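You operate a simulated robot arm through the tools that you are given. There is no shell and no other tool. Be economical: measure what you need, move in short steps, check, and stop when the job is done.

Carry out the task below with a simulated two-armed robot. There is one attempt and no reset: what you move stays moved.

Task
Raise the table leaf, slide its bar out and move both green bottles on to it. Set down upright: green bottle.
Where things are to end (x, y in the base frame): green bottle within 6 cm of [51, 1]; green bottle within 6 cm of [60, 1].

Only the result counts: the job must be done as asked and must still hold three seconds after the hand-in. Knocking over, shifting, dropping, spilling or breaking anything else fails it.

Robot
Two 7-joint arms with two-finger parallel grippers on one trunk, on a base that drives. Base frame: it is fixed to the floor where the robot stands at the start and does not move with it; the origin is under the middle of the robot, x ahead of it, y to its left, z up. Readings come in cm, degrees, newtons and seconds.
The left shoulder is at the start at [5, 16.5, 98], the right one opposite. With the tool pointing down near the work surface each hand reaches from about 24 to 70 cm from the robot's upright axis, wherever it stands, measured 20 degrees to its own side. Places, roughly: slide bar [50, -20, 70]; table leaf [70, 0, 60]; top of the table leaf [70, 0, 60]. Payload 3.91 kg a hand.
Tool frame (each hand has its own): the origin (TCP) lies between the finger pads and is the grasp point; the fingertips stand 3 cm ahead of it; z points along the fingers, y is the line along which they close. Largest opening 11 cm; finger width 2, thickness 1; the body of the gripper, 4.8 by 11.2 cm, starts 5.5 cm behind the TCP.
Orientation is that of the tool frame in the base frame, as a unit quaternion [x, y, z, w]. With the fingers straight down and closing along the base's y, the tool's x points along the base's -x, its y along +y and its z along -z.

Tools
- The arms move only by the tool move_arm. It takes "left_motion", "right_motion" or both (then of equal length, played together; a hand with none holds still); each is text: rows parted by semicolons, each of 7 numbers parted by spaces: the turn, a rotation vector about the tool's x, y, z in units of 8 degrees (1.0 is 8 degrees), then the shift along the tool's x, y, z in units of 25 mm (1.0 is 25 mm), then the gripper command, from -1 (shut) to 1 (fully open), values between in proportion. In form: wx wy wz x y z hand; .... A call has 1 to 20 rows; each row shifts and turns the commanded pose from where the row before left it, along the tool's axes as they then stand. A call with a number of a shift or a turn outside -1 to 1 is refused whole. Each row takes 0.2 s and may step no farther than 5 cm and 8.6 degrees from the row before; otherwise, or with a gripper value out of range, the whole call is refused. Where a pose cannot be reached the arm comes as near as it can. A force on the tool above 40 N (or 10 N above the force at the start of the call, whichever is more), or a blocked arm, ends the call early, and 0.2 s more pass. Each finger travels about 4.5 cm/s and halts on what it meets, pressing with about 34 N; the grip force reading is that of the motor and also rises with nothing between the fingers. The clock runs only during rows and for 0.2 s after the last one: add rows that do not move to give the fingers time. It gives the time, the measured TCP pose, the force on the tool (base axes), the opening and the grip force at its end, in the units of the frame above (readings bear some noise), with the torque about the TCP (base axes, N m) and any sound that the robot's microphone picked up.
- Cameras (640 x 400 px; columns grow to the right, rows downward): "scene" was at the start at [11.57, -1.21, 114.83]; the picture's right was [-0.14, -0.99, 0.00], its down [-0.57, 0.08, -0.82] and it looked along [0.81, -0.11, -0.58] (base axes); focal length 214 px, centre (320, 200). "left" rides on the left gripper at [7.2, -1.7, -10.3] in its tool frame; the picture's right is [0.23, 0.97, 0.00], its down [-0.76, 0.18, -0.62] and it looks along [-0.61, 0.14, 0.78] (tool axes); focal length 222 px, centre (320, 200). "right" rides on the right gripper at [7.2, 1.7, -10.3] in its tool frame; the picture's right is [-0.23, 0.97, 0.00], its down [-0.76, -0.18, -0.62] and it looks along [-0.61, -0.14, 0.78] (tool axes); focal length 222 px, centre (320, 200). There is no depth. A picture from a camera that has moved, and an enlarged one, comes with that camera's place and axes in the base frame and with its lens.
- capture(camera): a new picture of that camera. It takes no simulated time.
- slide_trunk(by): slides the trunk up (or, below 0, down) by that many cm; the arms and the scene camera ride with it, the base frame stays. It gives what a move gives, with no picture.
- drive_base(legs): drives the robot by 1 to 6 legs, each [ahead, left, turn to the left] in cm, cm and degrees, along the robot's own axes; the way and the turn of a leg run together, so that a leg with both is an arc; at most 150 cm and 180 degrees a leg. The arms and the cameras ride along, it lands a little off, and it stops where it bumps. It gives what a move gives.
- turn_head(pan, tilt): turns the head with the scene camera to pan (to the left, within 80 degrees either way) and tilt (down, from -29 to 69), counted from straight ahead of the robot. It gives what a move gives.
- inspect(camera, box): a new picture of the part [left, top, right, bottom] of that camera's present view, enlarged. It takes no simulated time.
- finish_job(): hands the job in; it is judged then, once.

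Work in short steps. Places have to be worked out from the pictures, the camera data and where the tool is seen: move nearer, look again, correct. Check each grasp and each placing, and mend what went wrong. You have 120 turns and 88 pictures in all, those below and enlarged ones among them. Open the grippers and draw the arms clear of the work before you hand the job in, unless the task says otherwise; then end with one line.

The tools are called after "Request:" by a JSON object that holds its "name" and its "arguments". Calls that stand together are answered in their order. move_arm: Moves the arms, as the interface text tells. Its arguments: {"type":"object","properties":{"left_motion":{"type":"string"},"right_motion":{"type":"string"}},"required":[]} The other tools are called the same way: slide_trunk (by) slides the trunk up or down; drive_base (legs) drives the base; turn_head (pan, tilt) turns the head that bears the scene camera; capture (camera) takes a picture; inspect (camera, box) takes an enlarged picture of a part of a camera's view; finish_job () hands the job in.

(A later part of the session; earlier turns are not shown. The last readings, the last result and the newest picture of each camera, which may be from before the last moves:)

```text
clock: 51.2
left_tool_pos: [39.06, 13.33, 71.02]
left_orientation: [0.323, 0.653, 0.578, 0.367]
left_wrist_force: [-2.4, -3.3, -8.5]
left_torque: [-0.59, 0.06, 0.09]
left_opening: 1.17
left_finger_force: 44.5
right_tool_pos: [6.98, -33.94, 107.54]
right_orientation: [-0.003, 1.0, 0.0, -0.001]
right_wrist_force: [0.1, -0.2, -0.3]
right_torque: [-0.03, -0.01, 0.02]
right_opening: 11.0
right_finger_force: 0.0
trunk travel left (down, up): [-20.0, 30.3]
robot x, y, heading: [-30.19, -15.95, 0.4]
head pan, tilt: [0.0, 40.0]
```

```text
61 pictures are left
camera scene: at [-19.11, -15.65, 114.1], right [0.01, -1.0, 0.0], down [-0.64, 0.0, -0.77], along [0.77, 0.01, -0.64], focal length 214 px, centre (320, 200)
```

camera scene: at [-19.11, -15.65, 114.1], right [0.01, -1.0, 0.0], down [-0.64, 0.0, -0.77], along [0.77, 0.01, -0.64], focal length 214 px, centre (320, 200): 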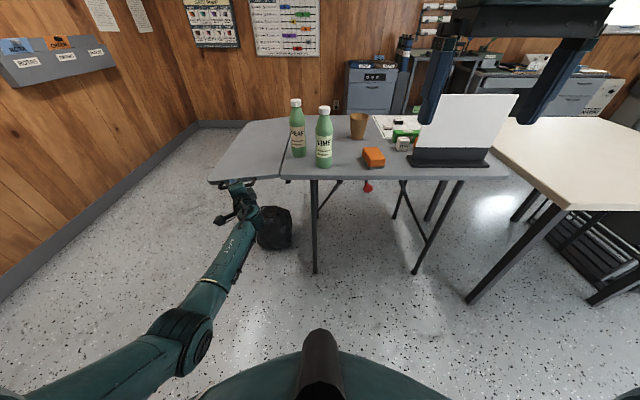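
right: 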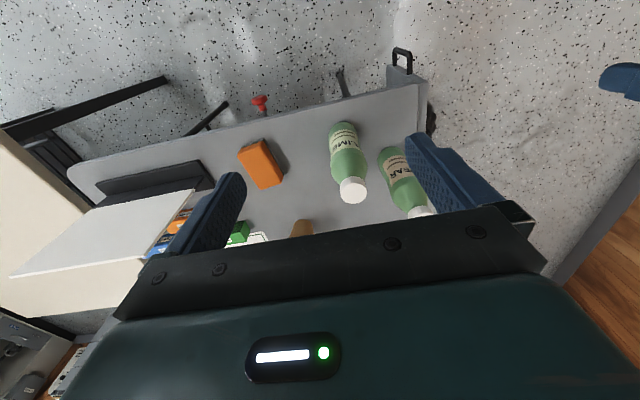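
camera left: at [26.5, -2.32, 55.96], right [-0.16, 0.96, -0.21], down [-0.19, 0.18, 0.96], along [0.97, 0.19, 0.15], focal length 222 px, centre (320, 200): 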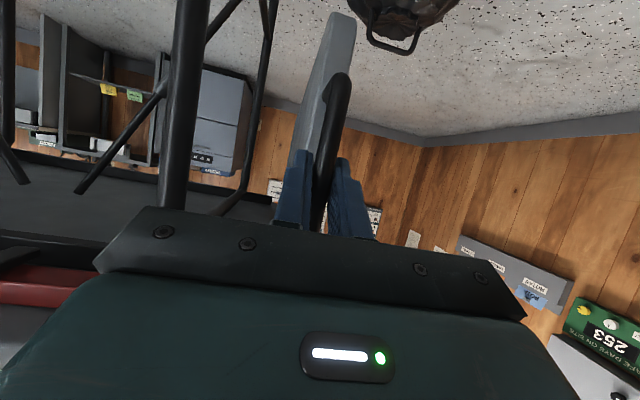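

Nearly level (83°). One more row, then check.

Request:
{"name": "move_arm", "arguments": {"left_motion": "-0.36 0 0.658 -0.04 0.6 -0.02 -1;0 0 0 0 0 0 -1;0 0 0 0 0 0 -1"}}

Request:
{"name": "inspect", "arguments": {"camera": "scene", "box": [190, 90, 390, 230]}}

```text
clock: 52.0
left_tool_pos: [39.08, 13.42, 72.45]
left_orientation: [0.344, 0.623, 0.61, 0.349]
left_wrist_force: [-13.5, -9.3, -9.4]
left_torque: [-0.52, 0.16, 0.65]
left_opening: 1.21
left_finger_force: 45.5
right_tool_pos: [6.88, -34.17, 107.56]
right_orientation: [-0.004, 1.0, 0.0, 0.0]
right_wrist_force: [-0.5, -0.3, -0.9]
right_torque: [-0.01, -0.02, 0.0]
right_opening: 11.01
right_finger_force: 0.0
trunk travel left (down, up): [-20.0, 30.3]
robot x, y, heading: [-30.48, -16.01, 0.5]
head pan, tilt: [0.0, 40.0]
```

```text
2.86 times, centred on (290, 160) of scene
camera zoom: at [-19.17, -15.68, 114.11], right [0.01, -1.0, 0.0], down [-0.64, 0.0, -0.77], along [0.77, 0.01, -0.64], focal length 613 px, centre (406, 314)
```

zoom: 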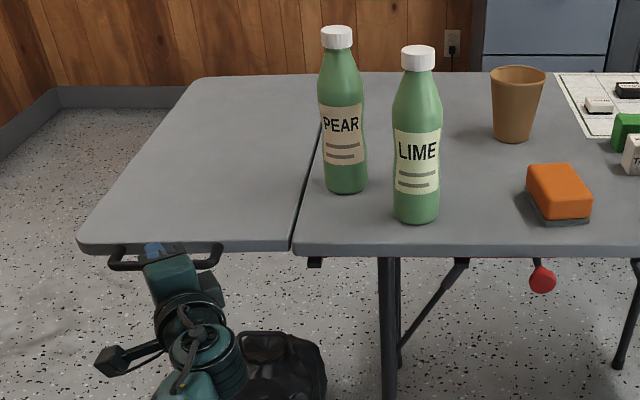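

Leaf is level. Left hand holds; now pitch the right hand and bring it toward the red knob (≈[39.7, -31.3, 70.5]).

Request:
{"name": "move_arm", "arguments": {"right_motion": "0 -0.95 0 -0.8 0 0 1;0 -0.95 0 -0.8 0 0 1;0 -0.95 0 -0.6 0 0.3 1;0 -0.95 0 -0.4 0 0.4 1;0 -0.95 0 0 0 0.5 1;0 -0.95 0 0 0 0.5 1;0 -0.95 0 0 0 0.5 1;0 -0.95 0 0 0 0.5 1;0 0 0 0 0 0 1"}}

```text
clock: 54.0
left_tool_pos: [39.14, 13.38, 72.65]
left_orientation: [0.343, 0.622, 0.611, 0.349]
left_wrist_force: [-19.6, -13.4, -7.2]
left_torque: [-0.28, 0.08, -0.03]
left_opening: 1.18
left_finger_force: 44.9
right_tool_pos: [17.14, -34.09, 103.27]
right_orientation: [-0.002, 0.862, 0.002, 0.507]
right_wrist_force: [0.4, -0.7, -0.7]
right_torque: [-0.01, 0.02, 0.02]
right_opening: 10.99
right_finger_force: 0.0
trunk travel left (down, up): [-20.0, 30.3]
robot x, y, heading: [-30.72, -16.0, 0.2]
head pan, tilt: [0.0, 40.0]
```

Request:
{"name": "move_arm", "arguments": {"right_motion": "0 0 0 0.61 0.093 0.88 1;0 0 0 0.61 0.093 0.88 1;0 0 0 0.61 0.093 0.88 1;0 0 0 0.61 0.093 0.88 1;0 0 0 0.61 0.093 0.88 1;0 0 0 0.61 0.093 0.88 1;0 0 0 0.61 0.093 0.88 1;0 0 0 0.61 0.093 0.88 1;0 0 0 0.61 0.093 0.88 1;0 0 0 0.61 0.093 0.88 1;0 0 0 0.61 0.093 0.88 1;0 0 0 0.61 0.093 0.88 1;0 0 0 0 0 0 1"}}

Request:
{"name": "capture", "arguments": {"camera": "right"}}

Request:
{"name": "capture", "arguments": {"camera": "scene"}}

```text
clock: 56.8
left_tool_pos: [38.99, 13.29, 72.65]
left_orientation: [0.343, 0.622, 0.61, 0.35]
left_wrist_force: [-17.9, -15.1, -5.8]
left_torque: [-0.28, -0.02, -0.04]
left_opening: 1.18
left_finger_force: 44.5
right_tool_pos: [31.39, -31.14, 74.71]
right_orientation: [-0.002, 0.862, 0.002, 0.506]
right_wrist_force: [0.5, 0.2, -0.2]
right_torque: [0.01, -0.01, -0.01]
right_opening: 11.01
right_finger_force: 0.0
trunk travel left (down, up): [-20.0, 30.3]
robot x, y, heading: [-30.53, -15.72, 0.4]
head pan, tilt: [0.0, 40.0]
```

```text
59 pictures are left
camera right: at [18.78, -29.62, 73.33], right [0.1, 0.97, 0.2], down [-0.17, -0.18, 0.97], along [0.98, -0.14, 0.15], focal length 222 px, centre (320, 200)
```

right: 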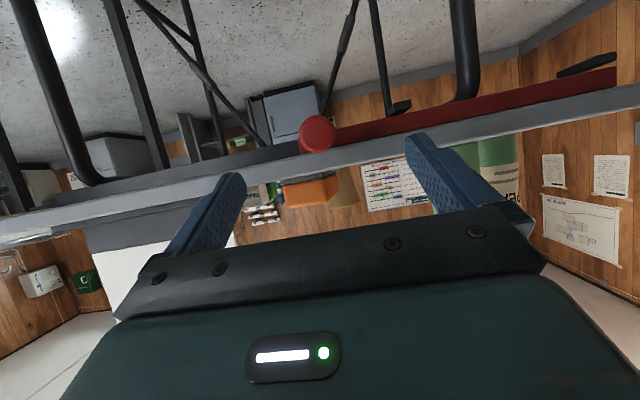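

```text
58 pictures are left
camera scene: at [-19.23, -15.73, 114.12], right [0.01, -1.0, 0.0], down [-0.64, 0.0, -0.77], along [0.77, 0.01, -0.64], focal length 214 px, centre (320, 200)
```

scene: 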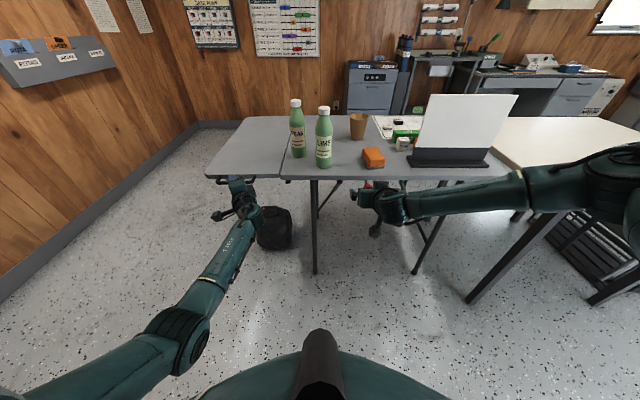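

Knob seen at [39, -31.6, 70.5]. Advance and close on it.

Request:
{"name": "move_arm", "arguments": {"right_motion": "0 0 0 0.04 -0.06 0.8 1;0 0 0 0.04 -0.06 0.8 1;0 0 0 0.04 -0.06 0.8 1;0 0 0 0.04 0 0.8 1;0 0 0 0 0 0 0.5;0 0 0 0 0 0 0;0 0 0 0 0 0 -0.5;0 0 0 0 0 0 -1;0 0 0 0 0 0 -1;0 0 0 0 0 0 -1"}}

Request:
{"name": "capture", "arguments": {"camera": "right"}}

```text
clock: 59.0
left_tool_pos: [39.02, 13.36, 72.65]
left_orientation: [0.343, 0.623, 0.611, 0.349]
left_wrist_force: [-16.2, -15.8, -3.5]
left_torque: [-0.29, 0.03, 0.21]
left_opening: 1.19
left_finger_force: 45.3
right_tool_pos: [37.97, -31.46, 70.32]
right_orientation: [-0.003, 0.863, 0.003, 0.506]
right_wrist_force: [0.7, 3.0, -0.4]
right_torque: [0.02, 0.03, 0.03]
right_opening: 3.14
right_finger_force: 43.4
trunk travel left (down, up): [-20.0, 30.3]
robot x, y, heading: [-30.74, -15.68, 0.2]
head pan, tilt: [0.0, 40.0]
```

```text
57 pictures are left
camera right: at [25.39, -29.92, 69.0], right [0.1, 0.97, 0.2], down [-0.17, -0.18, 0.97], along [0.98, -0.13, 0.15], focal length 222 px, centre (320, 200)
```

right: 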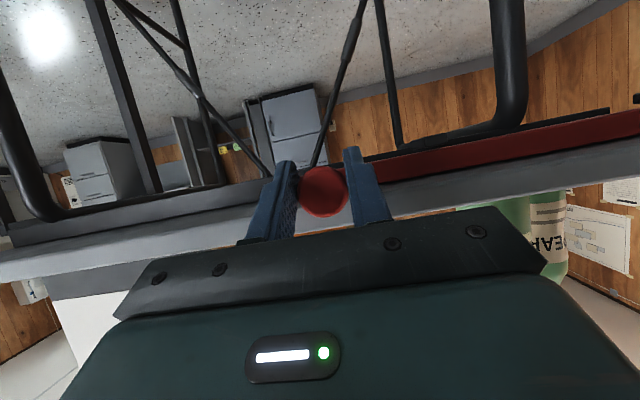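

Knob gripped. Slide it 6 cm to +y and read the forces.

Request:
{"name": "move_arm", "arguments": {"right_motion": "0 0 0 0 0.5 0 -1;0 0 0 0 0.6 0 -1;0 0 0 0 0.6 0 -1;0 0 0 0 0.6 0 -1;0 0 0 0 0 0 -1"}}

```text
clock: 60.2
left_tool_pos: [39.11, 13.32, 72.75]
left_orientation: [0.343, 0.623, 0.61, 0.349]
left_wrist_force: [-11.6, -13.5, -4.9]
left_torque: [-0.25, -0.04, -0.03]
left_opening: 1.19
left_finger_force: 45.5
right_tool_pos: [37.93, -25.64, 70.37]
right_orientation: [-0.003, 0.863, 0.003, 0.506]
right_wrist_force: [-3.0, 0.2, 0.6]
right_torque: [0.1, -0.03, 0.07]
right_opening: 3.15
right_finger_force: 44.9
trunk travel left (down, up): [-20.0, 30.3]
robot x, y, heading: [-30.07, -15.38, 0.3]
head pan, tilt: [0.0, 40.0]
```

It slides freely. Continue 9 cm.

Request:
{"name": "move_arm", "arguments": {"right_motion": "0 0 0 0 0.6 0 -1;0 0 0 0 0.6 0 -1;0 0 0 0 0.6 0 -1;0 0 0 0 0.6 0 -1;0 0 0 0 0.6 0 -1;0 0 0 0 0.6 0 -1;0 0 0 0 0 0 -1"}}

Request:
{"name": "capture", "arguments": {"camera": "scene"}}

Request:
{"name": "capture", "arguments": {"camera": "right"}}

```text
clock: 61.8
left_tool_pos: [39.12, 13.41, 72.67]
left_orientation: [0.343, 0.623, 0.611, 0.349]
left_wrist_force: [-18.8, -12.8, -1.4]
left_torque: [-0.38, -0.05, -0.76]
left_opening: 1.16
left_finger_force: 44.8
right_tool_pos: [37.99, -16.8, 70.42]
right_orientation: [-0.003, 0.862, 0.003, 0.507]
right_wrist_force: [7.8, 1.1, -1.1]
right_torque: [0.09, 0.62, 0.16]
right_opening: 3.13
right_finger_force: 45.3
trunk travel left (down, up): [-20.0, 30.3]
robot x, y, heading: [-30.52, -15.67, 0.5]
head pan, tilt: [0.0, 40.0]
```

```text
56 pictures are left
camera scene: at [-19.2, -15.73, 114.11], right [0.01, -1.0, 0.0], down [-0.64, 0.0, -0.77], along [0.77, 0.01, -0.64], focal length 214 px, centre (320, 200)
```

scene: 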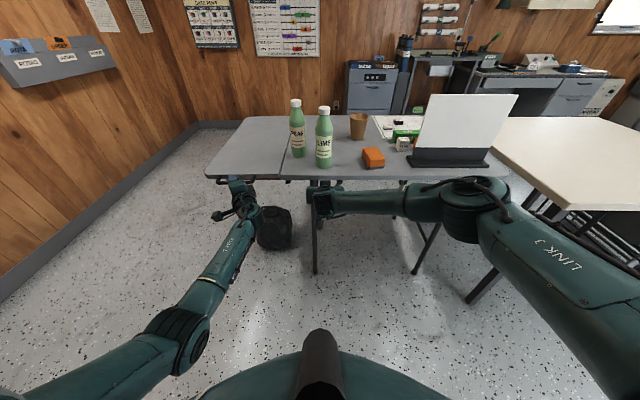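

```text
55 pictures are left
camera right: at [25.42, -15.22, 68.98], right [0.1, 0.97, 0.2], down [-0.17, -0.18, 0.97], along [0.98, -0.14, 0.15], focal length 222 px, centre (320, 200)
```

right: 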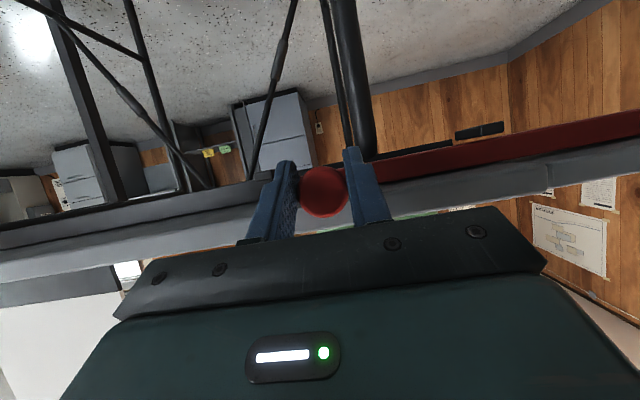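

Request:
{"name": "move_arm", "arguments": {"right_motion": "0 0 0 0 0.5 0 -1;0 0 0 0 0.5 0 -1;0 0 0 0 0.5 0 -1;0 0 0 0 0 0 -1"}}

```text
clock: 62.8
left_tool_pos: [38.99, 13.24, 72.72]
left_orientation: [0.344, 0.623, 0.611, 0.348]
left_wrist_force: [-22.9, -14.0, -2.1]
left_torque: [-0.28, -0.02, -0.63]
left_opening: 1.18
left_finger_force: 45.4
right_tool_pos: [37.94, -13.13, 70.32]
right_orientation: [-0.002, 0.862, 0.002, 0.507]
right_wrist_force: [15.8, -1.7, -4.5]
right_torque: [-0.04, -0.12, -0.09]
right_opening: 3.12
right_finger_force: 44.6
trunk travel left (down, up): [-20.0, 30.3]
robot x, y, heading: [-30.52, -15.66, 0.4]
head pan, tilt: [0.0, 40.0]
```

Request:
{"name": "move_arm", "arguments": {"right_motion": "0 0 0 0 0.4 0.05 -1;0 0 0 0 0.4 0 -1;0 0 0 0 0 0 -1"}}

Request:
{"name": "capture", "arguments": {"camera": "scene"}}

```text
clock: 63.6
left_tool_pos: [39.05, 13.33, 72.79]
left_orientation: [0.344, 0.622, 0.611, 0.349]
left_wrist_force: [10.1, -4.1, -10.6]
left_torque: [-0.11, 0.07, 0.47]
left_opening: 1.16
left_finger_force: 45.2
right_tool_pos: [38.03, -11.6, 70.31]
right_orientation: [0.002, 0.862, -0.002, 0.506]
right_wrist_force: [-27.2, -26.0, 11.4]
right_torque: [-0.07, -0.31, -0.35]
right_opening: 3.13
right_finger_force: 45.4
trunk travel left (down, up): [-20.0, 30.3]
robot x, y, heading: [-30.46, -15.88, 0.2]
head pan, tilt: [0.0, 40.0]
```

```text
54 pictures are left
camera scene: at [-19.29, -15.84, 114.13], right [0.01, -1.0, 0.0], down [-0.64, 0.0, -0.77], along [0.77, 0.01, -0.64], focal length 214 px, centre (320, 200)
```

scene: 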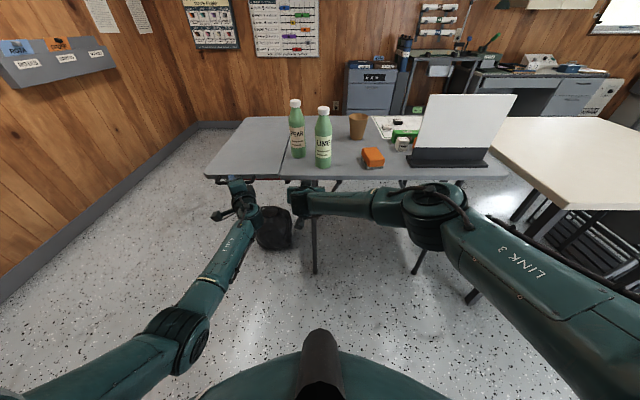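

End stop reached after 20 cm of travel: bar is out. Release the knob and retract the right hand straight back.

Request:
{"name": "move_arm", "arguments": {"right_motion": "0 0 0 0 -0.08 0 -1;0 0 0 0 0 0 -0.3;0 0 0 0 0 0 0.2;0 0 0 0 0 0 0.2;0 0 0 0 0 0 0.2;0 0 0 0 0 -0.5 0.2;0 0 0 0 0 -0.8 0.2;0 0 0 0 0 -0.8 0.2;0 0 0 0 0 -0.8 0.2;0 0 0 0 -0.6 -0.8 0.2;0 0 0 0 -0.8 -0.8 0.2;0 0 0 0 -0.8 -0.8 0.2;0 0 0 0 -0.8 -0.8 0.2"}}

Request:
{"name": "capture", "arguments": {"camera": "right"}}

```text
clock: 66.4
left_tool_pos: [39.03, 13.33, 72.69]
left_orientation: [0.343, 0.622, 0.611, 0.349]
left_wrist_force: [-8.8, -12.9, -0.7]
left_torque: [-0.17, 0.05, 0.04]
left_opening: 1.2
left_finger_force: 45.2
right_tool_pos: [24.61, -18.91, 77.66]
right_orientation: [-0.003, 0.863, 0.003, 0.505]
right_wrist_force: [-0.4, 0.6, 0.3]
right_torque: [0.04, 0.02, 0.03]
right_opening: 6.6
right_finger_force: 0.0
trunk travel left (down, up): [-20.0, 30.3]
robot x, y, heading: [-30.34, -15.5, 0.3]
head pan, tilt: [0.0, 40.0]
```

```text
53 pictures are left
camera right: at [12.02, -17.35, 76.37], right [0.1, 0.97, 0.2], down [-0.17, -0.18, 0.97], along [0.98, -0.13, 0.15], focal length 222 px, centre (320, 200)
```

right: 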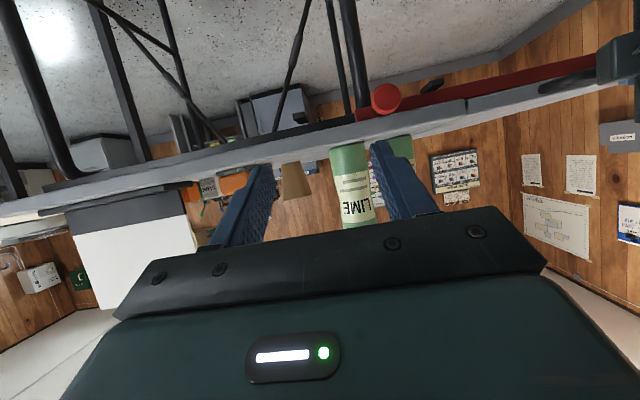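

Red bar lies under the leaf. Open the left hand and check whether the leaf holds.

Request:
{"name": "move_arm", "arguments": {"left_motion": "0 0 0 0 0 0 -0.75;0 0 0 0 0 0 -0.5;0 0 0 0 0 0 -0.3;0 0 0 0 0 0 -0.3;0 0 0 0 0 0 -0.3"}}

Request:
{"name": "inspect", "arguments": {"camera": "scene", "box": [190, 90, 390, 230]}}

```text
clock: 67.6
left_tool_pos: [39.05, 13.33, 72.76]
left_orientation: [0.343, 0.623, 0.61, 0.349]
left_wrist_force: [0.1, 0.2, -0.4]
left_torque: [-0.02, -0.01, -0.01]
left_opening: 3.86
left_finger_force: 0.0
right_tool_pos: [24.69, -18.91, 77.54]
right_orientation: [-0.002, 0.863, 0.002, 0.506]
right_wrist_force: [0.2, 0.0, -0.5]
right_torque: [-0.01, -0.02, 0.02]
right_opening: 6.6
right_finger_force: 0.1
trunk travel left (down, up): [-20.0, 30.3]
robot x, y, heading: [-30.85, -15.47, 0.5]
head pan, tilt: [0.0, 40.0]
```

```text
2.86 times, centred on (290, 160) of scene
camera zoom: at [-19.17, -15.67, 114.11], right [0.01, -1.0, 0.0], down [-0.64, 0.0, -0.77], along [0.77, 0.01, -0.64], focal length 613 px, centre (406, 314)
```

zoom: 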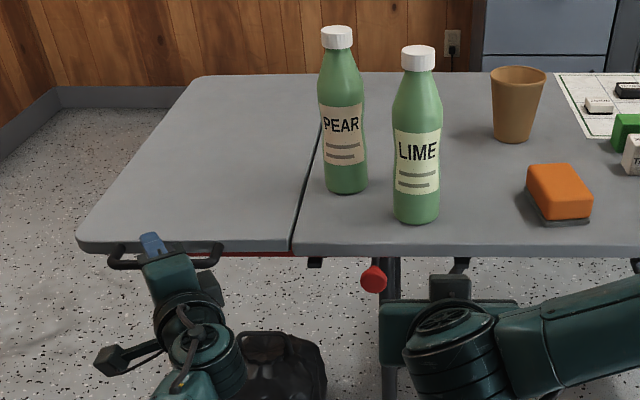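

The leaf rests on the bar with no load on the hand. Retract both hands: left backs off and rolls back; right rises to its parked pose.

Request:
{"name": "move_arm", "arguments": {"left_motion": "0 0 0 0 0 -0.9 -0.3;0 0 0 0 0 -1 -0.3;0 0 0 0 0 -1 -0.3;0 0 0 0 0 -1 -0.3;0 0 0 0 0 -0.6 -0.3;0.36 0 -0.658 0 0 0 -0.3;0.36 0 -0.658 0 0 0 -0.3;0.36 0 -0.658 0 0 0 -0.3;0.36 0 -0.658 0 0 0 -0.3;0.36 0 -0.658 0 0 0 -0.3;0.36 0 -0.658 0 0 0 -0.3;0.36 0 -0.658 0 0 0 -0.3;0.36 0 -0.658 0 0 0 -0.3;0 0 0 0 0 0 -0.3", "right_motion": "0 0 0 -0.51 -0.44 -0.86 0.2;0 0 0 -0.51 -0.44 -0.86 0.2;0 0 0 -0.51 -0.44 -0.86 0.2;0 0 0 -0.51 -0.44 -0.86 0.2;0 0 0 -0.51 -0.44 -0.86 0.2;0 0 0 -0.51 -0.44 -0.86 0.2;0 0 0 -0.51 -0.44 -0.86 0.2;0 0 0 -0.51 -0.44 -0.86 0.2;0 0 0 -0.51 -0.44 -0.86 0.2;0 0 0 -0.51 -0.44 -0.86 0.2;0 0 0 -0.51 -0.44 -0.86 0.2;0 0 0 -0.51 -0.44 -0.86 0.2;0 0 0 -0.51 -0.44 -0.86 0.2;0 0 0 -0.51 -0.44 -0.86 0.2"}}

```text
clock: 70.6
left_tool_pos: [29.34, 8.82, 72.77]
left_orientation: [0.163, 0.807, 0.325, 0.466]
left_wrist_force: [0.0, -0.5, -1.6]
left_torque: [0.0, -0.03, -0.03]
left_opening: 3.82
left_finger_force: 0.0
right_tool_pos: [7.36, -34.41, 107.96]
right_orientation: [-0.003, 0.862, 0.002, 0.506]
right_wrist_force: [0.7, -0.6, 0.4]
right_torque: [0.01, 0.01, 0.01]
right_opening: 6.59
right_finger_force: 0.0
trunk travel left (down, up): [-20.0, 30.3]
robot x, y, heading: [-30.41, -15.71, 0.5]
head pan, tilt: [0.0, 40.0]
```

Request:
{"name": "move_arm", "arguments": {"left_motion": "0.36 0 -0.658 0 0 0 0;0.36 0 -0.658 0 0 0 0;0.36 0 -0.658 0 0 0 0;0.36 0 -0.658 0 0 0 0;0.36 0 -0.658 0 0 0 0;0.36 0 -0.658 0 0 0 0;0.36 0 -0.658 0 0 0 0;0 0.95 0 0 0 -0.6 0;0 0.95 0 0 0 -0.6 0;0 0.95 0 0 0 -0.6 0;0 0.95 0 0 0 -0.6 0;0 0.95 0 0 0 -0.6 0;0 0.95 0 0 0 -0.6 0;0 0.95 0 0 0 -0.6 0;0 0.95 0 0 0 -0.6 0;0 0 0 0 0 0 0", "right_motion": "0 0.95 0 0 0 0 0;0 0.95 0 0 0 0 0;0 0.95 0 0 0 0 0;0 0.95 0 0 0 0 0;0 0.95 0 0 0 0 0;0 0.95 0 0 0 0 0;0 0.95 0 0 0 0 0;0 0.95 0 0 0 0 0;0 0 0 0 0 0 0;0 0 0 0 0 0 0;0 0 0 0 0 0 0;0 0 0 0 0 0 0;0 0 0 0 0 0 0;0 0 0 0 0 0 0;0 0 0 0 0 0 0;0 0 0 0 0 0 0"}}

Request:
{"name": "capture", "arguments": {"camera": "scene"}}

```text
clock: 74.0
left_tool_pos: [26.24, 8.8, 80.5]
left_orientation: [-0.024, 1.0, -0.009, 0.002]
left_wrist_force: [-0.4, 0.9, 0.1]
left_torque: [-0.04, 0.02, 0.02]
left_opening: 5.53
left_finger_force: 0.1
left hand out of reach, approached as far as the arm can: row 14, 15
right_tool_pos: [7.16, -34.36, 107.84]
right_orientation: [-0.003, 1.0, 0.001, 0.0]
right_wrist_force: [0.2, -0.7, 0.2]
right_torque: [0.02, 0.01, -0.02]
right_opening: 5.5
right_finger_force: 0.1
trunk travel left (down, up): [-20.0, 30.3]
robot x, y, heading: [-30.23, -15.6, 0.5]
head pan, tilt: [0.0, 40.0]
```

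```text
51 pictures are left
camera scene: at [-19.18, -15.67, 114.11], right [0.01, -1.0, 0.0], down [-0.64, 0.0, -0.77], along [0.77, 0.01, -0.64], focal length 214 px, centre (320, 200)
```

scene: 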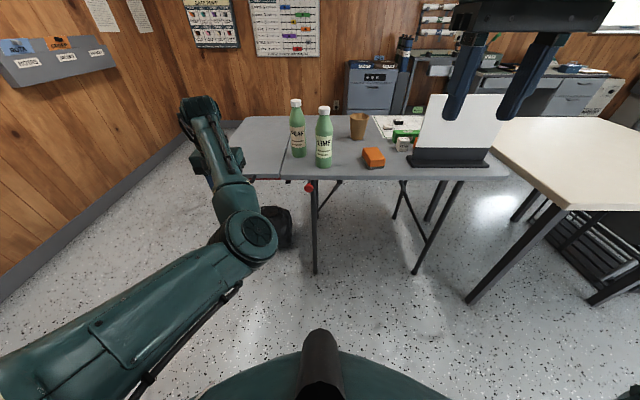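

Pull the left hand up and back to a carry height (TCP z≈103).

Request:
{"name": "move_arm", "arguments": {"left_motion": "0 0 0 0.66 -0.38 -0.9 0;0 0 0 0.66 -0.38 -0.9 0.2;0 0 0 0.66 -0.38 -0.9 0.4;0 0 0 0.66 -0.38 -0.9 0.6;0 0 0 0.66 -0.38 -0.9 0.8;0 0 0 0.66 -0.38 -0.9 0.9;0 0 0 0.66 -0.38 -0.9 0.9;0 0 0 0.66 -0.38 -0.9 0.9;0 0 0 0.66 -0.38 -0.9 0.9;0 0 0 0.66 -0.38 -0.9 0.9;0 0 0 0 0 0 0.9"}}

Request:
{"name": "drive_base", "arguments": {"legs": [[29, 3, 0]]}}

Request:
{"name": "capture", "arguments": {"camera": "scene"}}

Request:
{"name": "capture", "arguments": {"camera": "left"}}

```text
clock: 76.4
left_tool_pos: [27.77, 8.48, 97.51]
left_orientation: [-0.024, 1.0, -0.009, 0.002]
left_wrist_force: [-0.4, -0.1, 0.0]
left_torque: [0.01, 0.04, -0.04]
left_opening: 10.43
left_finger_force: 0.1
left hand out of reach, approached as far as the arm can: row 1, 2, 3, 4, 5, 6, 7, 8, 9, 10
right_tool_pos: [7.36, -34.38, 107.89]
right_orientation: [-0.004, 1.0, -0.001, 0.0]
right_wrist_force: [-0.2, -0.8, 0.5]
right_torque: [-0.02, 0.03, -0.03]
right_opening: 5.52
right_finger_force: 0.1
trunk travel left (down, up): [-20.0, 30.3]
robot x, y, heading: [-30.5, -15.79, 0.1]
head pan, tilt: [0.0, 40.0]
```

```text
clock: 78.4
left_tool_pos: [56.68, 11.44, 97.48]
left_orientation: [-0.023, 1.0, -0.008, 0.003]
left_wrist_force: [0.2, 0.0, 0.0]
left_torque: [0.0, 0.02, 0.01]
left_opening: 10.45
left_finger_force: 0.0
right_tool_pos: [36.25, -31.19, 107.89]
right_orientation: [-0.002, 1.0, 0.0, 0.0]
right_wrist_force: [0.0, -0.4, -0.5]
right_torque: [0.06, -0.01, 0.01]
right_opening: 5.5
right_finger_force: 0.0
trunk travel left (down, up): [-20.0, 30.3]
robot x, y, heading: [-1.91, -12.91, 0.5]
head pan, tilt: [0.0, 40.0]
```

```text
50 pictures are left
camera scene: at [9.78, -12.5, 114.11], right [0.01, -1.0, 0.0], down [-0.64, 0.0, -0.77], along [0.77, 0.0, -0.64], focal length 214 px, centre (320, 200)
```

scene: 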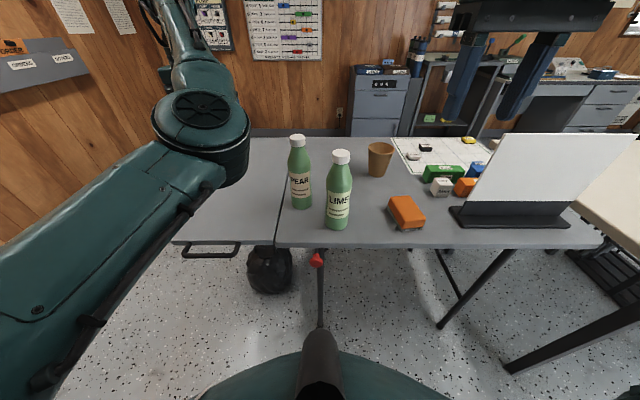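

```text
49 pictures are left
camera left: at [49.4, 9.6, 107.7], right [-0.27, 0.96, -0.02], down [0.75, 0.22, 0.62], along [0.61, 0.15, -0.78], focal length 222 px, centre (320, 200)
```

left: 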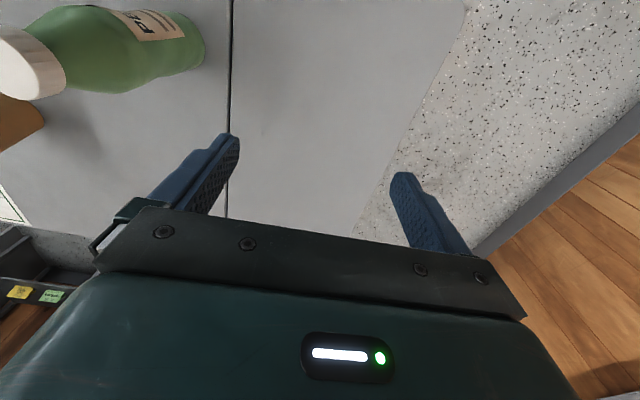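

The hand is above the leaf, pointing down. PEAR is near [57.5, -7.3], LIME near [50.8, -17]. Test the arm: raise 4 cm, then move over PEAR.

Request:
{"name": "move_arm", "arguments": {"left_motion": "0 0 0 0 0 -0.8 1;0 0 0 0 0 -0.8 1;0 0 0 0 -0.6 0 1;0 0 0 0 -0.6 0 1;0 0 0 0 -0.6 0 1;0 0 0 0 0 0 1"}}

```text
clock: 79.8
left_tool_pos: [57.18, 8.11, 101.75]
left_orientation: [-0.033, 0.999, -0.013, 0.005]
left_wrist_force: [0.3, 0.5, -0.6]
left_torque: [-0.01, -0.01, 0.05]
left_opening: 10.99
left_finger_force: 0.0
left hand out of reach, approached as far as the arm can: row 5
right_tool_pos: [36.23, -31.25, 107.93]
right_orientation: [-0.002, 1.0, 0.0, 0.0]
right_wrist_force: [0.0, 1.0, -0.8]
right_torque: [0.02, -0.02, -0.01]
right_opening: 5.5
right_finger_force: 0.0
trunk travel left (down, up): [-20.0, 30.3]
robot x, y, heading: [-1.7, -12.28, 0.3]
head pan, tilt: [0.0, 40.0]
```

The left arm is in an awkward branch, so use the right arm for the bottles: shift the base left ~29 cm.

Request:
{"name": "drive_base", "arguments": {"legs": [[1, 29, 0]]}}

Request:
{"name": "turn_head", "arguments": {"pan": -20, "tilt": 35}}

Request:
{"name": "capture", "arguments": {"camera": "scene"}}

Request:
{"name": "capture", "arguments": {"camera": "right"}}

```text
clock: 82.9
left_tool_pos: [58.17, 37.0, 101.78]
left_orientation: [-0.033, 0.999, -0.014, 0.006]
left_wrist_force: [0.0, 0.4, 0.6]
left_torque: [-0.01, 0.0, 0.01]
left_opening: 11.0
left_finger_force: 0.0
right_tool_pos: [37.06, -2.3, 107.93]
right_orientation: [-0.001, 1.0, 0.0, 0.0]
right_wrist_force: [0.4, -0.6, 1.5]
right_torque: [-0.01, 0.01, -0.03]
right_opening: 5.48
right_finger_force: 0.0
trunk travel left (down, up): [-20.0, 30.3]
robot x, y, heading: [-0.82, 16.16, 0.3]
head pan, tilt: [0.0, 40.0]
```

```text
clock: 83.8
left_tool_pos: [58.06, 37.04, 101.68]
left_orientation: [-0.033, 0.999, -0.015, 0.006]
left_wrist_force: [0.4, 0.8, 0.5]
left_torque: [-0.03, 0.02, 0.03]
left_opening: 11.0
left_finger_force: 0.0
right_tool_pos: [37.1, -2.48, 107.9]
right_orientation: [-0.002, 1.0, 0.0, 0.001]
right_wrist_force: [0.2, 0.3, 1.1]
right_torque: [0.03, 0.02, 0.01]
right_opening: 5.5
right_finger_force: 0.1
trunk travel left (down, up): [-20.0, 30.3]
robot x, y, heading: [-0.94, 16.51, 0.2]
head pan, tilt: [-20.0, 35.0]
```

```text
48 pictures are left
camera scene: at [10.41, 13.38, 114.86], right [-0.34, -0.94, 0.0], down [-0.54, 0.19, -0.82], along [0.77, -0.28, -0.57], focal length 214 px, centre (320, 200)
```

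scene: 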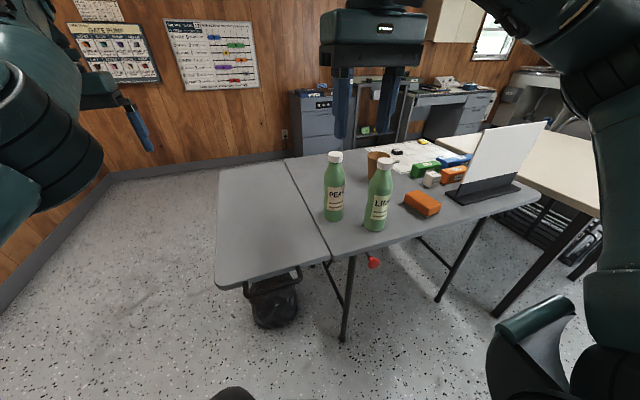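

```text
47 pictures are left
camera right: at [29.82, -0.78, 118.27], right [0.22, 0.97, 0.0], down [0.76, -0.18, 0.62], along [0.61, -0.14, -0.78], focal length 222 px, centre (320, 200)
```

right: 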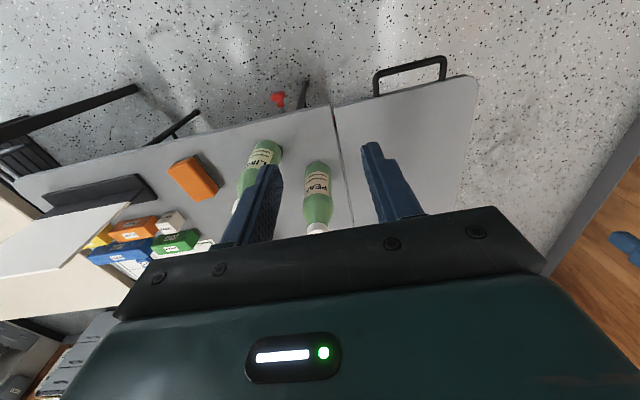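

PEAR ≈[57.8, -7.8], LIME ≈[50.8, -17.8]. Move the right hand above PEAR at z 100.

Request:
{"name": "move_arm", "arguments": {"right_motion": "0 0 0 -0.828 -0.216 0.316 0.45;0 0 0 -0.828 -0.216 0.316 0.45;0 0 0 -0.828 -0.216 0.316 0.45;0 0 0 -0.828 -0.216 0.316 0.45;0 0 0 -0.828 -0.216 0.316 0.45;0 0 0 -0.828 -0.216 0.316 0.45;0 0 0 -0.828 -0.216 0.316 0.45;0 0 0 -0.828 -0.216 0.316 0.45;0 0 0 -0.828 -0.216 0.316 0.45;0 0 0 -0.828 -0.216 0.316 0.45;0 0 0 0 0 0 0.45"}}

Request:
{"name": "capture", "arguments": {"camera": "right"}}

Request:
{"name": "inspect", "arguments": {"camera": "scene", "box": [250, 50, 450, 250]}}

```text
clock: 86.2
left_tool_pos: [58.09, 36.84, 101.77]
left_orientation: [-0.033, 0.999, -0.015, 0.007]
left_wrist_force: [0.1, -1.0, -0.9]
left_torque: [0.02, -0.03, 0.06]
left_opening: 10.99
left_finger_force: 0.0
right_tool_pos: [57.75, -7.71, 100.02]
right_orientation: [-0.001, 1.0, 0.0, 0.0]
right_wrist_force: [0.4, 0.4, 0.2]
right_torque: [0.0, 0.01, 0.0]
right_opening: 8.0
right_finger_force: 0.0
trunk travel left (down, up): [-20.0, 30.3]
robot x, y, heading: [-0.63, 16.62, 0.0]
head pan, tilt: [-20.0, 35.0]
```

```text
46 pictures are left
camera right: at [50.56, -6.08, 110.34], right [0.22, 0.97, 0.0], down [0.76, -0.17, 0.62], along [0.61, -0.14, -0.78], focal length 222 px, centre (320, 200)
```

right: 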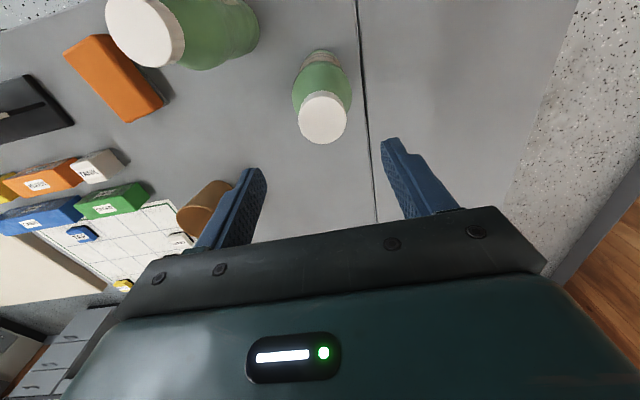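

```text
2.00 times, centred on (350, 150) of scene
camera zoom: at [10.41, 13.37, 114.87], right [-0.34, -0.94, 0.0], down [-0.54, 0.19, -0.82], along [0.77, -0.28, -0.57], focal length 429 px, centre (260, 300)
```

zoom: 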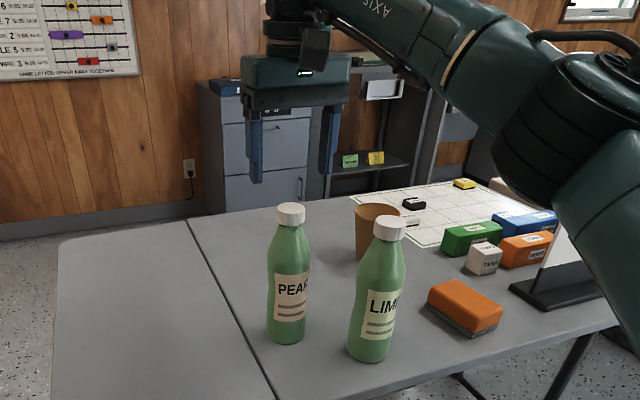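

PEAR cap found near [57, -7.3], top z≈93.5–94. Correct slightly and descend to z 89.5 with the fingers around the neck.

Request:
{"name": "move_arm", "arguments": {"right_motion": "0 0 0 0.12 0.08 0.4 0.45;0 0 0 0.1 0.08 0.7 0.45;0 0 0 0 0 0.8 0.45;0 0 0 0 0 0.8 0.45;0 0 0 0 0 0.8 0.45;0 0 0 0 0 0.7 0.45;0 0 0 0 0 0 0.45"}}

Request:
{"name": "inspect", "arguments": {"camera": "scene", "box": [280, 100, 420, 240]}}

Request:
{"name": "capture", "arguments": {"camera": "right"}}

```text
clock: 87.8
left_tool_pos: [58.16, 37.0, 101.76]
left_orientation: [-0.033, 0.999, -0.014, 0.007]
left_wrist_force: [-0.5, -0.8, 0.3]
left_torque: [0.0, 0.03, -0.05]
left_opening: 10.98
left_finger_force: 0.1
right_tool_pos: [57.3, -7.13, 89.45]
right_orientation: [-0.002, 1.0, 0.001, 0.0]
right_wrist_force: [0.1, -0.2, 1.3]
right_torque: [0.0, -0.01, 0.0]
right_opening: 7.96
right_finger_force: 0.1
trunk travel left (down, up): [-20.0, 30.3]
robot x, y, heading: [-0.44, 16.43, 0.3]
head pan, tilt: [-20.0, 35.0]
```

```text
2.86 times, centred on (350, 170) of scene
camera zoom: at [10.41, 13.37, 114.87], right [-0.34, -0.94, 0.0], down [-0.54, 0.19, -0.82], along [0.77, -0.28, -0.57], focal length 613 px, centre (234, 286)
```

zoom: 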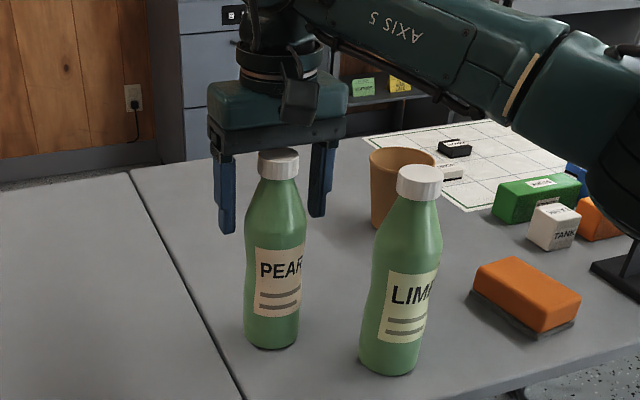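

```text
43 pictures are left
camera right: at [50.03, -5.68, 99.79], right [0.22, 0.97, 0.0], down [0.76, -0.18, 0.62], along [0.61, -0.14, -0.78], focal length 222 px, centre (320, 200)
```

right: 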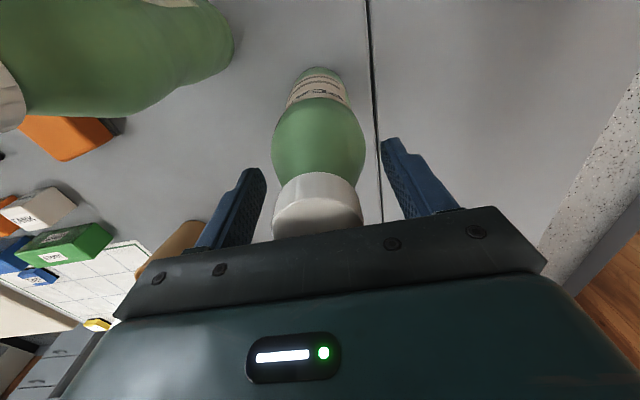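

The neck lies centred between the pads. Close.

Request:
{"name": "move_arm", "arguments": {"right_motion": "0 0 0 0 0 0 0.1;0 0 0 0 0 0 -0.3;0 0 0 0 0 0 -0.7;0 0 0 0 0 0 -1;0 0 0 0 0 0 -1;0 0 0 0 0 0 -1"}}

Request:
{"name": "inspect", "arguments": {"camera": "scene", "box": [280, 100, 420, 240]}}

```text
clock: 89.2
left_tool_pos: [58.09, 37.01, 101.8]
left_orientation: [-0.032, 0.999, -0.015, 0.005]
left_wrist_force: [-0.3, 0.7, -0.1]
left_torque: [-0.01, 0.0, -0.01]
left_opening: 10.99
left_finger_force: 0.1
right_tool_pos: [57.34, -7.26, 89.49]
right_orientation: [-0.001, 1.0, -0.001, 0.0]
right_wrist_force: [-0.1, -0.7, 0.5]
right_torque: [0.02, 0.0, 0.0]
right_opening: 5.58
right_finger_force: 33.9
trunk travel left (down, up): [-20.0, 30.3]
robot x, y, heading: [-0.74, 16.11, 0.2]
head pan, tilt: [-20.0, 35.0]
```

```text
2.86 times, centred on (350, 170) of scene
camera zoom: at [10.41, 13.37, 114.87], right [-0.34, -0.94, 0.0], down [-0.54, 0.19, -0.82], along [0.77, -0.28, -0.57], focal length 613 px, centre (234, 286)
```

zoom: 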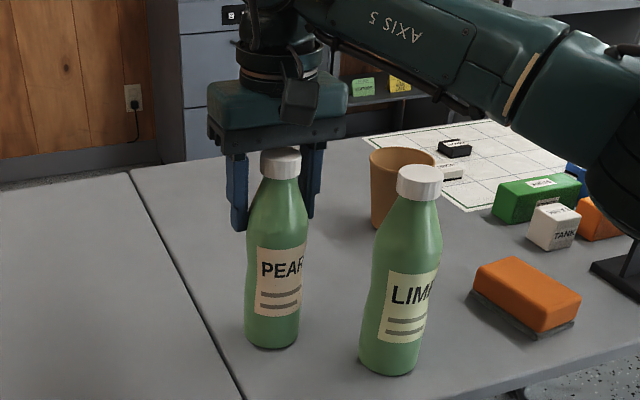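

Gripped at 5.6 cm. Lift 2 cm gently to test.

Request:
{"name": "move_arm", "arguments": {"right_motion": "0 0 0 0 0 -0.2 -1;0 0 0 0 0 -0.3 -1;0 0 0 0 0 -0.3 -1;0 0 0 0 0 0 -1;0 0 0 0 0 0 -1"}}

Request:
{"name": "inspect", "arguments": {"camera": "scene", "box": [280, 100, 420, 240]}}

```text
clock: 90.4
left_tool_pos: [58.11, 36.97, 101.84]
left_orientation: [-0.033, 0.999, -0.015, 0.005]
left_wrist_force: [-0.1, 0.3, -0.3]
left_torque: [-0.03, 0.0, -0.04]
left_opening: 10.98
left_finger_force: 0.1
right_tool_pos: [57.21, -7.29, 91.66]
right_orientation: [-0.002, 1.0, -0.001, 0.0]
right_wrist_force: [-0.7, 1.0, -0.5]
right_torque: [-0.01, 0.02, -0.03]
right_opening: 5.57
right_finger_force: 33.4
trunk travel left (down, up): [-20.0, 30.3]
robot x, y, heading: [-0.76, 16.38, 0.2]
head pan, tilt: [-20.0, 35.0]
```

```text
2.86 times, centred on (350, 170) of scene
camera zoom: at [10.41, 13.37, 114.87], right [-0.34, -0.94, 0.0], down [-0.54, 0.19, -0.82], along [0.77, -0.28, -0.57], focal length 613 px, centre (234, 286)
```

zoom: 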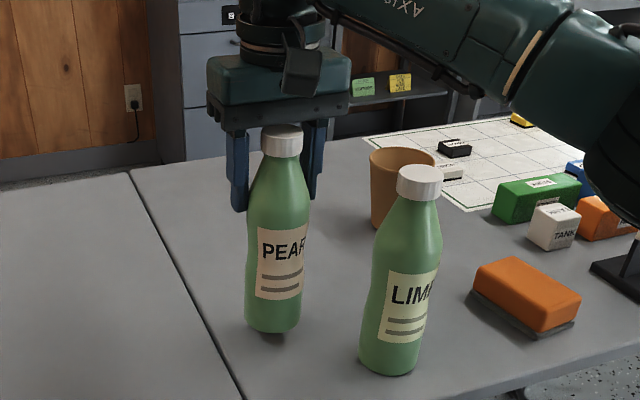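

Lift is good. Carry PEAR to y≈3.9, x≈60 over the leaf.

Request:
{"name": "move_arm", "arguments": {"right_motion": "0 0 0 0 0 -0.4 -1;0 0 0 -0.13 0.5 0 -1;0 0 0 -0.13 0.66 0 -1;0 0 0 -0.13 0.66 0 -1;0 0 0 -0.13 0.66 0 -1;0 0 0 -0.13 0.66 0 -1;0 0 0 -0.13 0.66 0 -1;0 0 0 -0.13 0.66 0 -1;0 0 0 0 0 0 -1;0 0 0 0 0 0 -1"}}

Request:
{"name": "inspect", "arguments": {"camera": "scene", "box": [220, 100, 400, 280]}}

```text
clock: 92.6
left_tool_pos: [58.03, 36.83, 101.76]
left_orientation: [-0.033, 0.999, -0.014, 0.005]
left_wrist_force: [-0.4, 0.6, -1.0]
left_torque: [-0.01, -0.01, -0.01]
left_opening: 11.0
left_finger_force: 0.0
right_tool_pos: [59.47, 3.81, 92.58]
right_orientation: [-0.002, 1.0, 0.001, 0.0]
right_wrist_force: [0.5, 0.1, -0.4]
right_torque: [-0.01, 0.0, 0.0]
right_opening: 5.57
right_finger_force: 33.5
trunk travel left (down, up): [-20.0, 30.3]
robot x, y, heading: [-0.53, 16.44, 0.0]
head pan, tilt: [-20.0, 35.0]
```

```text
2.22 times, centred on (310, 190) of scene
camera zoom: at [10.41, 13.37, 114.87], right [-0.34, -0.94, 0.0], down [-0.54, 0.19, -0.82], along [0.77, -0.28, -0.57], focal length 477 px, centre (342, 222)
```

zoom: 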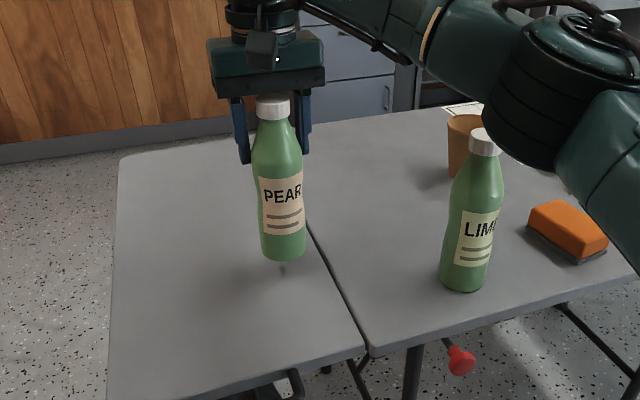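

Lower slowly toward z≈89.6.

Request:
{"name": "move_arm", "arguments": {"right_motion": "0 0 0 0 0 0.4 -1;0 0 0 0 0 0.3 -1;0 0 0 0 0 0.2 -1;0 0 0 0 0 0.12 -1;0 0 0 0 0 0.08 -1;0 0 0 0 0 0 -1;0 0 0 0 0 0 -1"}}

```text
clock: 94.2
left_tool_pos: [58.03, 36.91, 101.86]
left_orientation: [-0.033, 0.999, -0.015, 0.005]
left_wrist_force: [0.2, 0.0, -0.4]
left_torque: [-0.03, -0.01, -0.02]
left_opening: 11.0
left_finger_force: 0.1
right_tool_pos: [59.36, 3.81, 89.82]
right_orientation: [-0.001, 1.0, 0.0, 0.0]
right_wrist_force: [-0.5, 0.1, 0.9]
right_torque: [-0.01, 0.04, -0.01]
right_opening: 5.58
right_finger_force: 33.8
trunk travel left (down, up): [-20.0, 30.3]
robot x, y, heading: [-0.81, 16.36, 0.1]
head pan, tilt: [-20.0, 35.0]
```

Request:
{"name": "move_arm", "arguments": {"right_motion": "0 0 0 0 0 0.06 -1;0 0 0 0 0 0.06 -1;0 0 0 0 0 0 -1"}}

Request:
{"name": "inspect", "arguments": {"camera": "scene", "box": [260, 120, 360, 260]}}

```text
clock: 95.0
left_tool_pos: [57.95, 36.91, 101.77]
left_orientation: [-0.033, 0.999, -0.015, 0.005]
left_wrist_force: [-0.3, -0.5, -0.5]
left_torque: [-0.01, -0.04, 0.02]
left_opening: 11.04
left_finger_force: 0.0
right_tool_pos: [59.43, 3.75, 89.42]
right_orientation: [-0.002, 1.0, 0.0, -0.001]
right_wrist_force: [0.4, 0.4, 0.1]
right_torque: [-0.01, 0.02, 0.0]
right_opening: 5.57
right_finger_force: 33.7
trunk travel left (down, up): [-20.0, 30.3]
robot x, y, heading: [-0.65, 16.38, 0.4]
head pan, tilt: [-20.0, 35.0]
```

```text
2.86 times, centred on (310, 190) of scene
camera zoom: at [10.41, 13.37, 114.87], right [-0.34, -0.94, 0.0], down [-0.54, 0.19, -0.82], along [0.77, -0.28, -0.57], focal length 613 px, centre (349, 229)
```

zoom: 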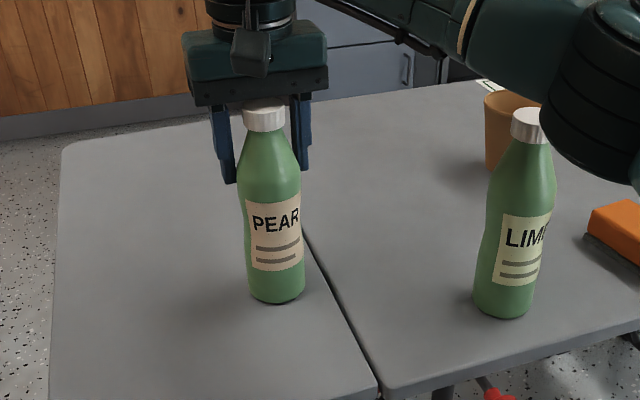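

No contact force yet; ease down in 1 mm steps.

Request:
{"name": "move_arm", "arguments": {"right_motion": "0 0 0 0 0 0.05 -1;0 0 0 0 0 0.05 -1;0 0 0 0 0 0 -1"}}

```text
clock: 95.8
left_tool_pos: [58.02, 37.01, 101.82]
left_orientation: [-0.034, 0.999, -0.015, 0.006]
left_wrist_force: [0.7, 0.0, -0.8]
left_torque: [0.02, 0.02, 0.0]
left_opening: 11.01
left_finger_force: 0.2
right_tool_pos: [59.42, 3.91, 89.34]
right_orientation: [-0.001, 1.0, 0.0, 0.002]
right_wrist_force: [0.7, -0.9, 9.6]
right_torque: [-0.31, -0.08, 0.01]
right_opening: 5.56
right_finger_force: 34.1
trunk travel left (down, up): [-20.0, 30.3]
robot x, y, heading: [-0.62, 16.3, 0.4]
head pan, tilt: [-20.0, 35.0]
```

Contact (9.6 N). Open gently and lift straight up.

Request:
{"name": "move_arm", "arguments": {"right_motion": "0 0 0 0 0 -0.04 -0.2;0 0 0 0 0 0 0.2;0 0 0 0 0 0 0.45;0 0 0 0 0 0 0.45;0 0 0 0 0 -0.5 0.45;0 0 0 0 0 -0.8 0.45;0 0 0 0 0 -0.9 0.45;0 0 0 0 0 -0.9 0.45;0 0 0 0 0 -0.9 0.45;0 0 0 0 0 -0.9 0.45;0 0 0 0 0 0 0.45"}}

Request:
{"name": "capture", "arguments": {"camera": "scene"}}

```text
clock: 98.2
left_tool_pos: [58.05, 37.06, 101.76]
left_orientation: [-0.033, 0.999, -0.014, 0.006]
left_wrist_force: [0.4, -0.1, -0.9]
left_torque: [0.0, 0.02, 0.02]
left_opening: 11.01
left_finger_force: 0.2
right_tool_pos: [59.41, 3.76, 101.54]
right_orientation: [-0.002, 1.0, 0.0, 0.0]
right_wrist_force: [-0.2, 0.4, 0.0]
right_torque: [0.0, 0.02, 0.04]
right_opening: 7.98
right_finger_force: 0.1
trunk travel left (down, up): [-20.0, 30.3]
robot x, y, heading: [-1.07, 16.35, 0.1]
head pan, tilt: [-20.0, 35.0]
```

```text
38 pictures are left
camera scene: at [10.41, 13.37, 114.86], right [-0.34, -0.94, 0.0], down [-0.54, 0.19, -0.82], along [0.77, -0.28, -0.57], focal length 214 px, centre (320, 200)
```

scene: 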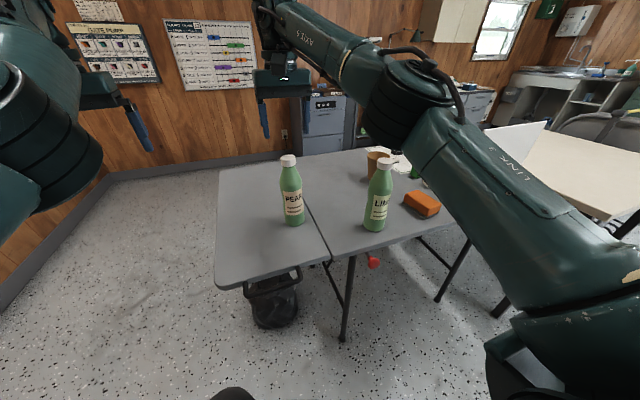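

PEAR stands at ≈[60, 3.8] on the leaf. Move over LIME (≈[50.3, -17.3]).

Request:
{"name": "move_arm", "arguments": {"right_motion": "0 0 0 0.364 -0.84 0 0.45;0 0 0 0.364 -0.84 0 0.45;0 0 0 0.364 -0.84 0 0.45;0 0 0 0.364 -0.84 0 0.45;0 0 0 0.364 -0.84 0 0.45;0 0 0 0.364 -0.84 0 0.45;0 0 0 0.364 -0.84 0 0.45;0 0 0 0.364 -0.84 0 0.45;0 0 0 0.364 -0.84 0 0.45;0 0 0 0.364 -0.84 0 0.45;0 0 0 0 0 0 0.45"}}

Request:
{"name": "capture", "arguments": {"camera": "right"}}

```text
clock: 100.6
left_tool_pos: [58.14, 36.93, 101.7]
left_orientation: [-0.033, 0.999, -0.014, 0.006]
left_wrist_force: [0.8, 1.3, -0.3]
left_torque: [0.02, -0.02, 0.01]
left_opening: 11.03
left_finger_force: 0.1
right_tool_pos: [50.38, -17.26, 101.66]
right_orientation: [-0.002, 1.0, 0.0, -0.001]
right_wrist_force: [-0.1, 0.1, -0.2]
right_torque: [-0.01, -0.03, -0.03]
right_opening: 7.98
right_finger_force: 0.1
trunk travel left (down, up): [-20.0, 30.3]
robot x, y, heading: [-1.03, 16.55, 0.1]
head pan, tilt: [-20.0, 35.0]
```

```text
37 pictures are left
camera right: at [43.13, -15.6, 111.93], right [0.22, 0.97, 0.0], down [0.76, -0.18, 0.62], along [0.61, -0.14, -0.78], focal length 222 px, centre (320, 200)
```

right: 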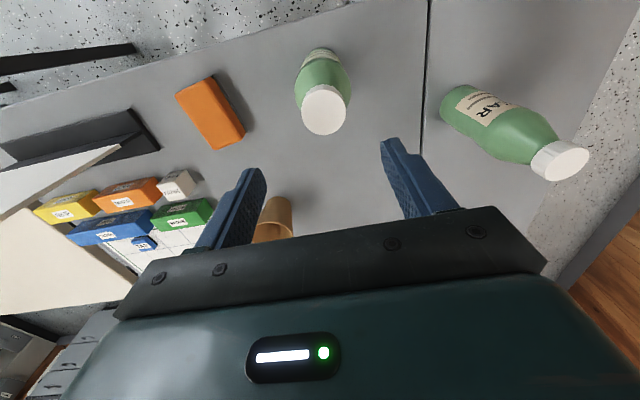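

LIME cap ≈[49.5, -16.5]. Correct and descend.

Request:
{"name": "move_arm", "arguments": {"right_motion": "0 0 0 0.16 0.15 0.4 0.45;0 0 0 0.16 0.15 0.4 0.45;0 0 0 0 0 0.85 0.45;0 0 0 0 0 0.85 0.45;0 0 0 0 0 0.85 0.45;0 0 0 0 0 0.85 0.45;0 0 0 0 0 0.68 0.45;0 0 0 0 0 0 0.45"}}

Request:
{"name": "capture", "arguments": {"camera": "right"}}

```text
clock: 102.4
left_tool_pos: [58.05, 36.96, 101.87]
left_orientation: [-0.033, 0.999, -0.014, 0.005]
left_wrist_force: [-0.5, 0.3, -0.8]
left_torque: [-0.03, 0.0, 0.0]
left_opening: 11.0
left_finger_force: 0.1
right_tool_pos: [49.66, -16.5, 89.49]
right_orientation: [-0.002, 1.0, 0.0, 0.0]
right_wrist_force: [0.2, -1.0, 0.4]
right_torque: [0.03, 0.0, -0.02]
right_opening: 8.03
right_finger_force: 0.1
trunk travel left (down, up): [-20.0, 30.3]
robot x, y, heading: [-1.01, 16.27, 0.2]
head pan, tilt: [-20.0, 35.0]
```

```text
36 pictures are left
camera right: at [42.39, -14.85, 99.73], right [0.22, 0.97, 0.0], down [0.76, -0.18, 0.62], along [0.61, -0.14, -0.78], focal length 222 px, centre (320, 200)
```

right: 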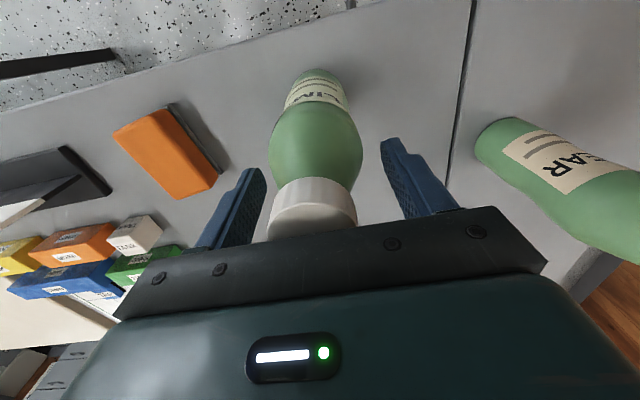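

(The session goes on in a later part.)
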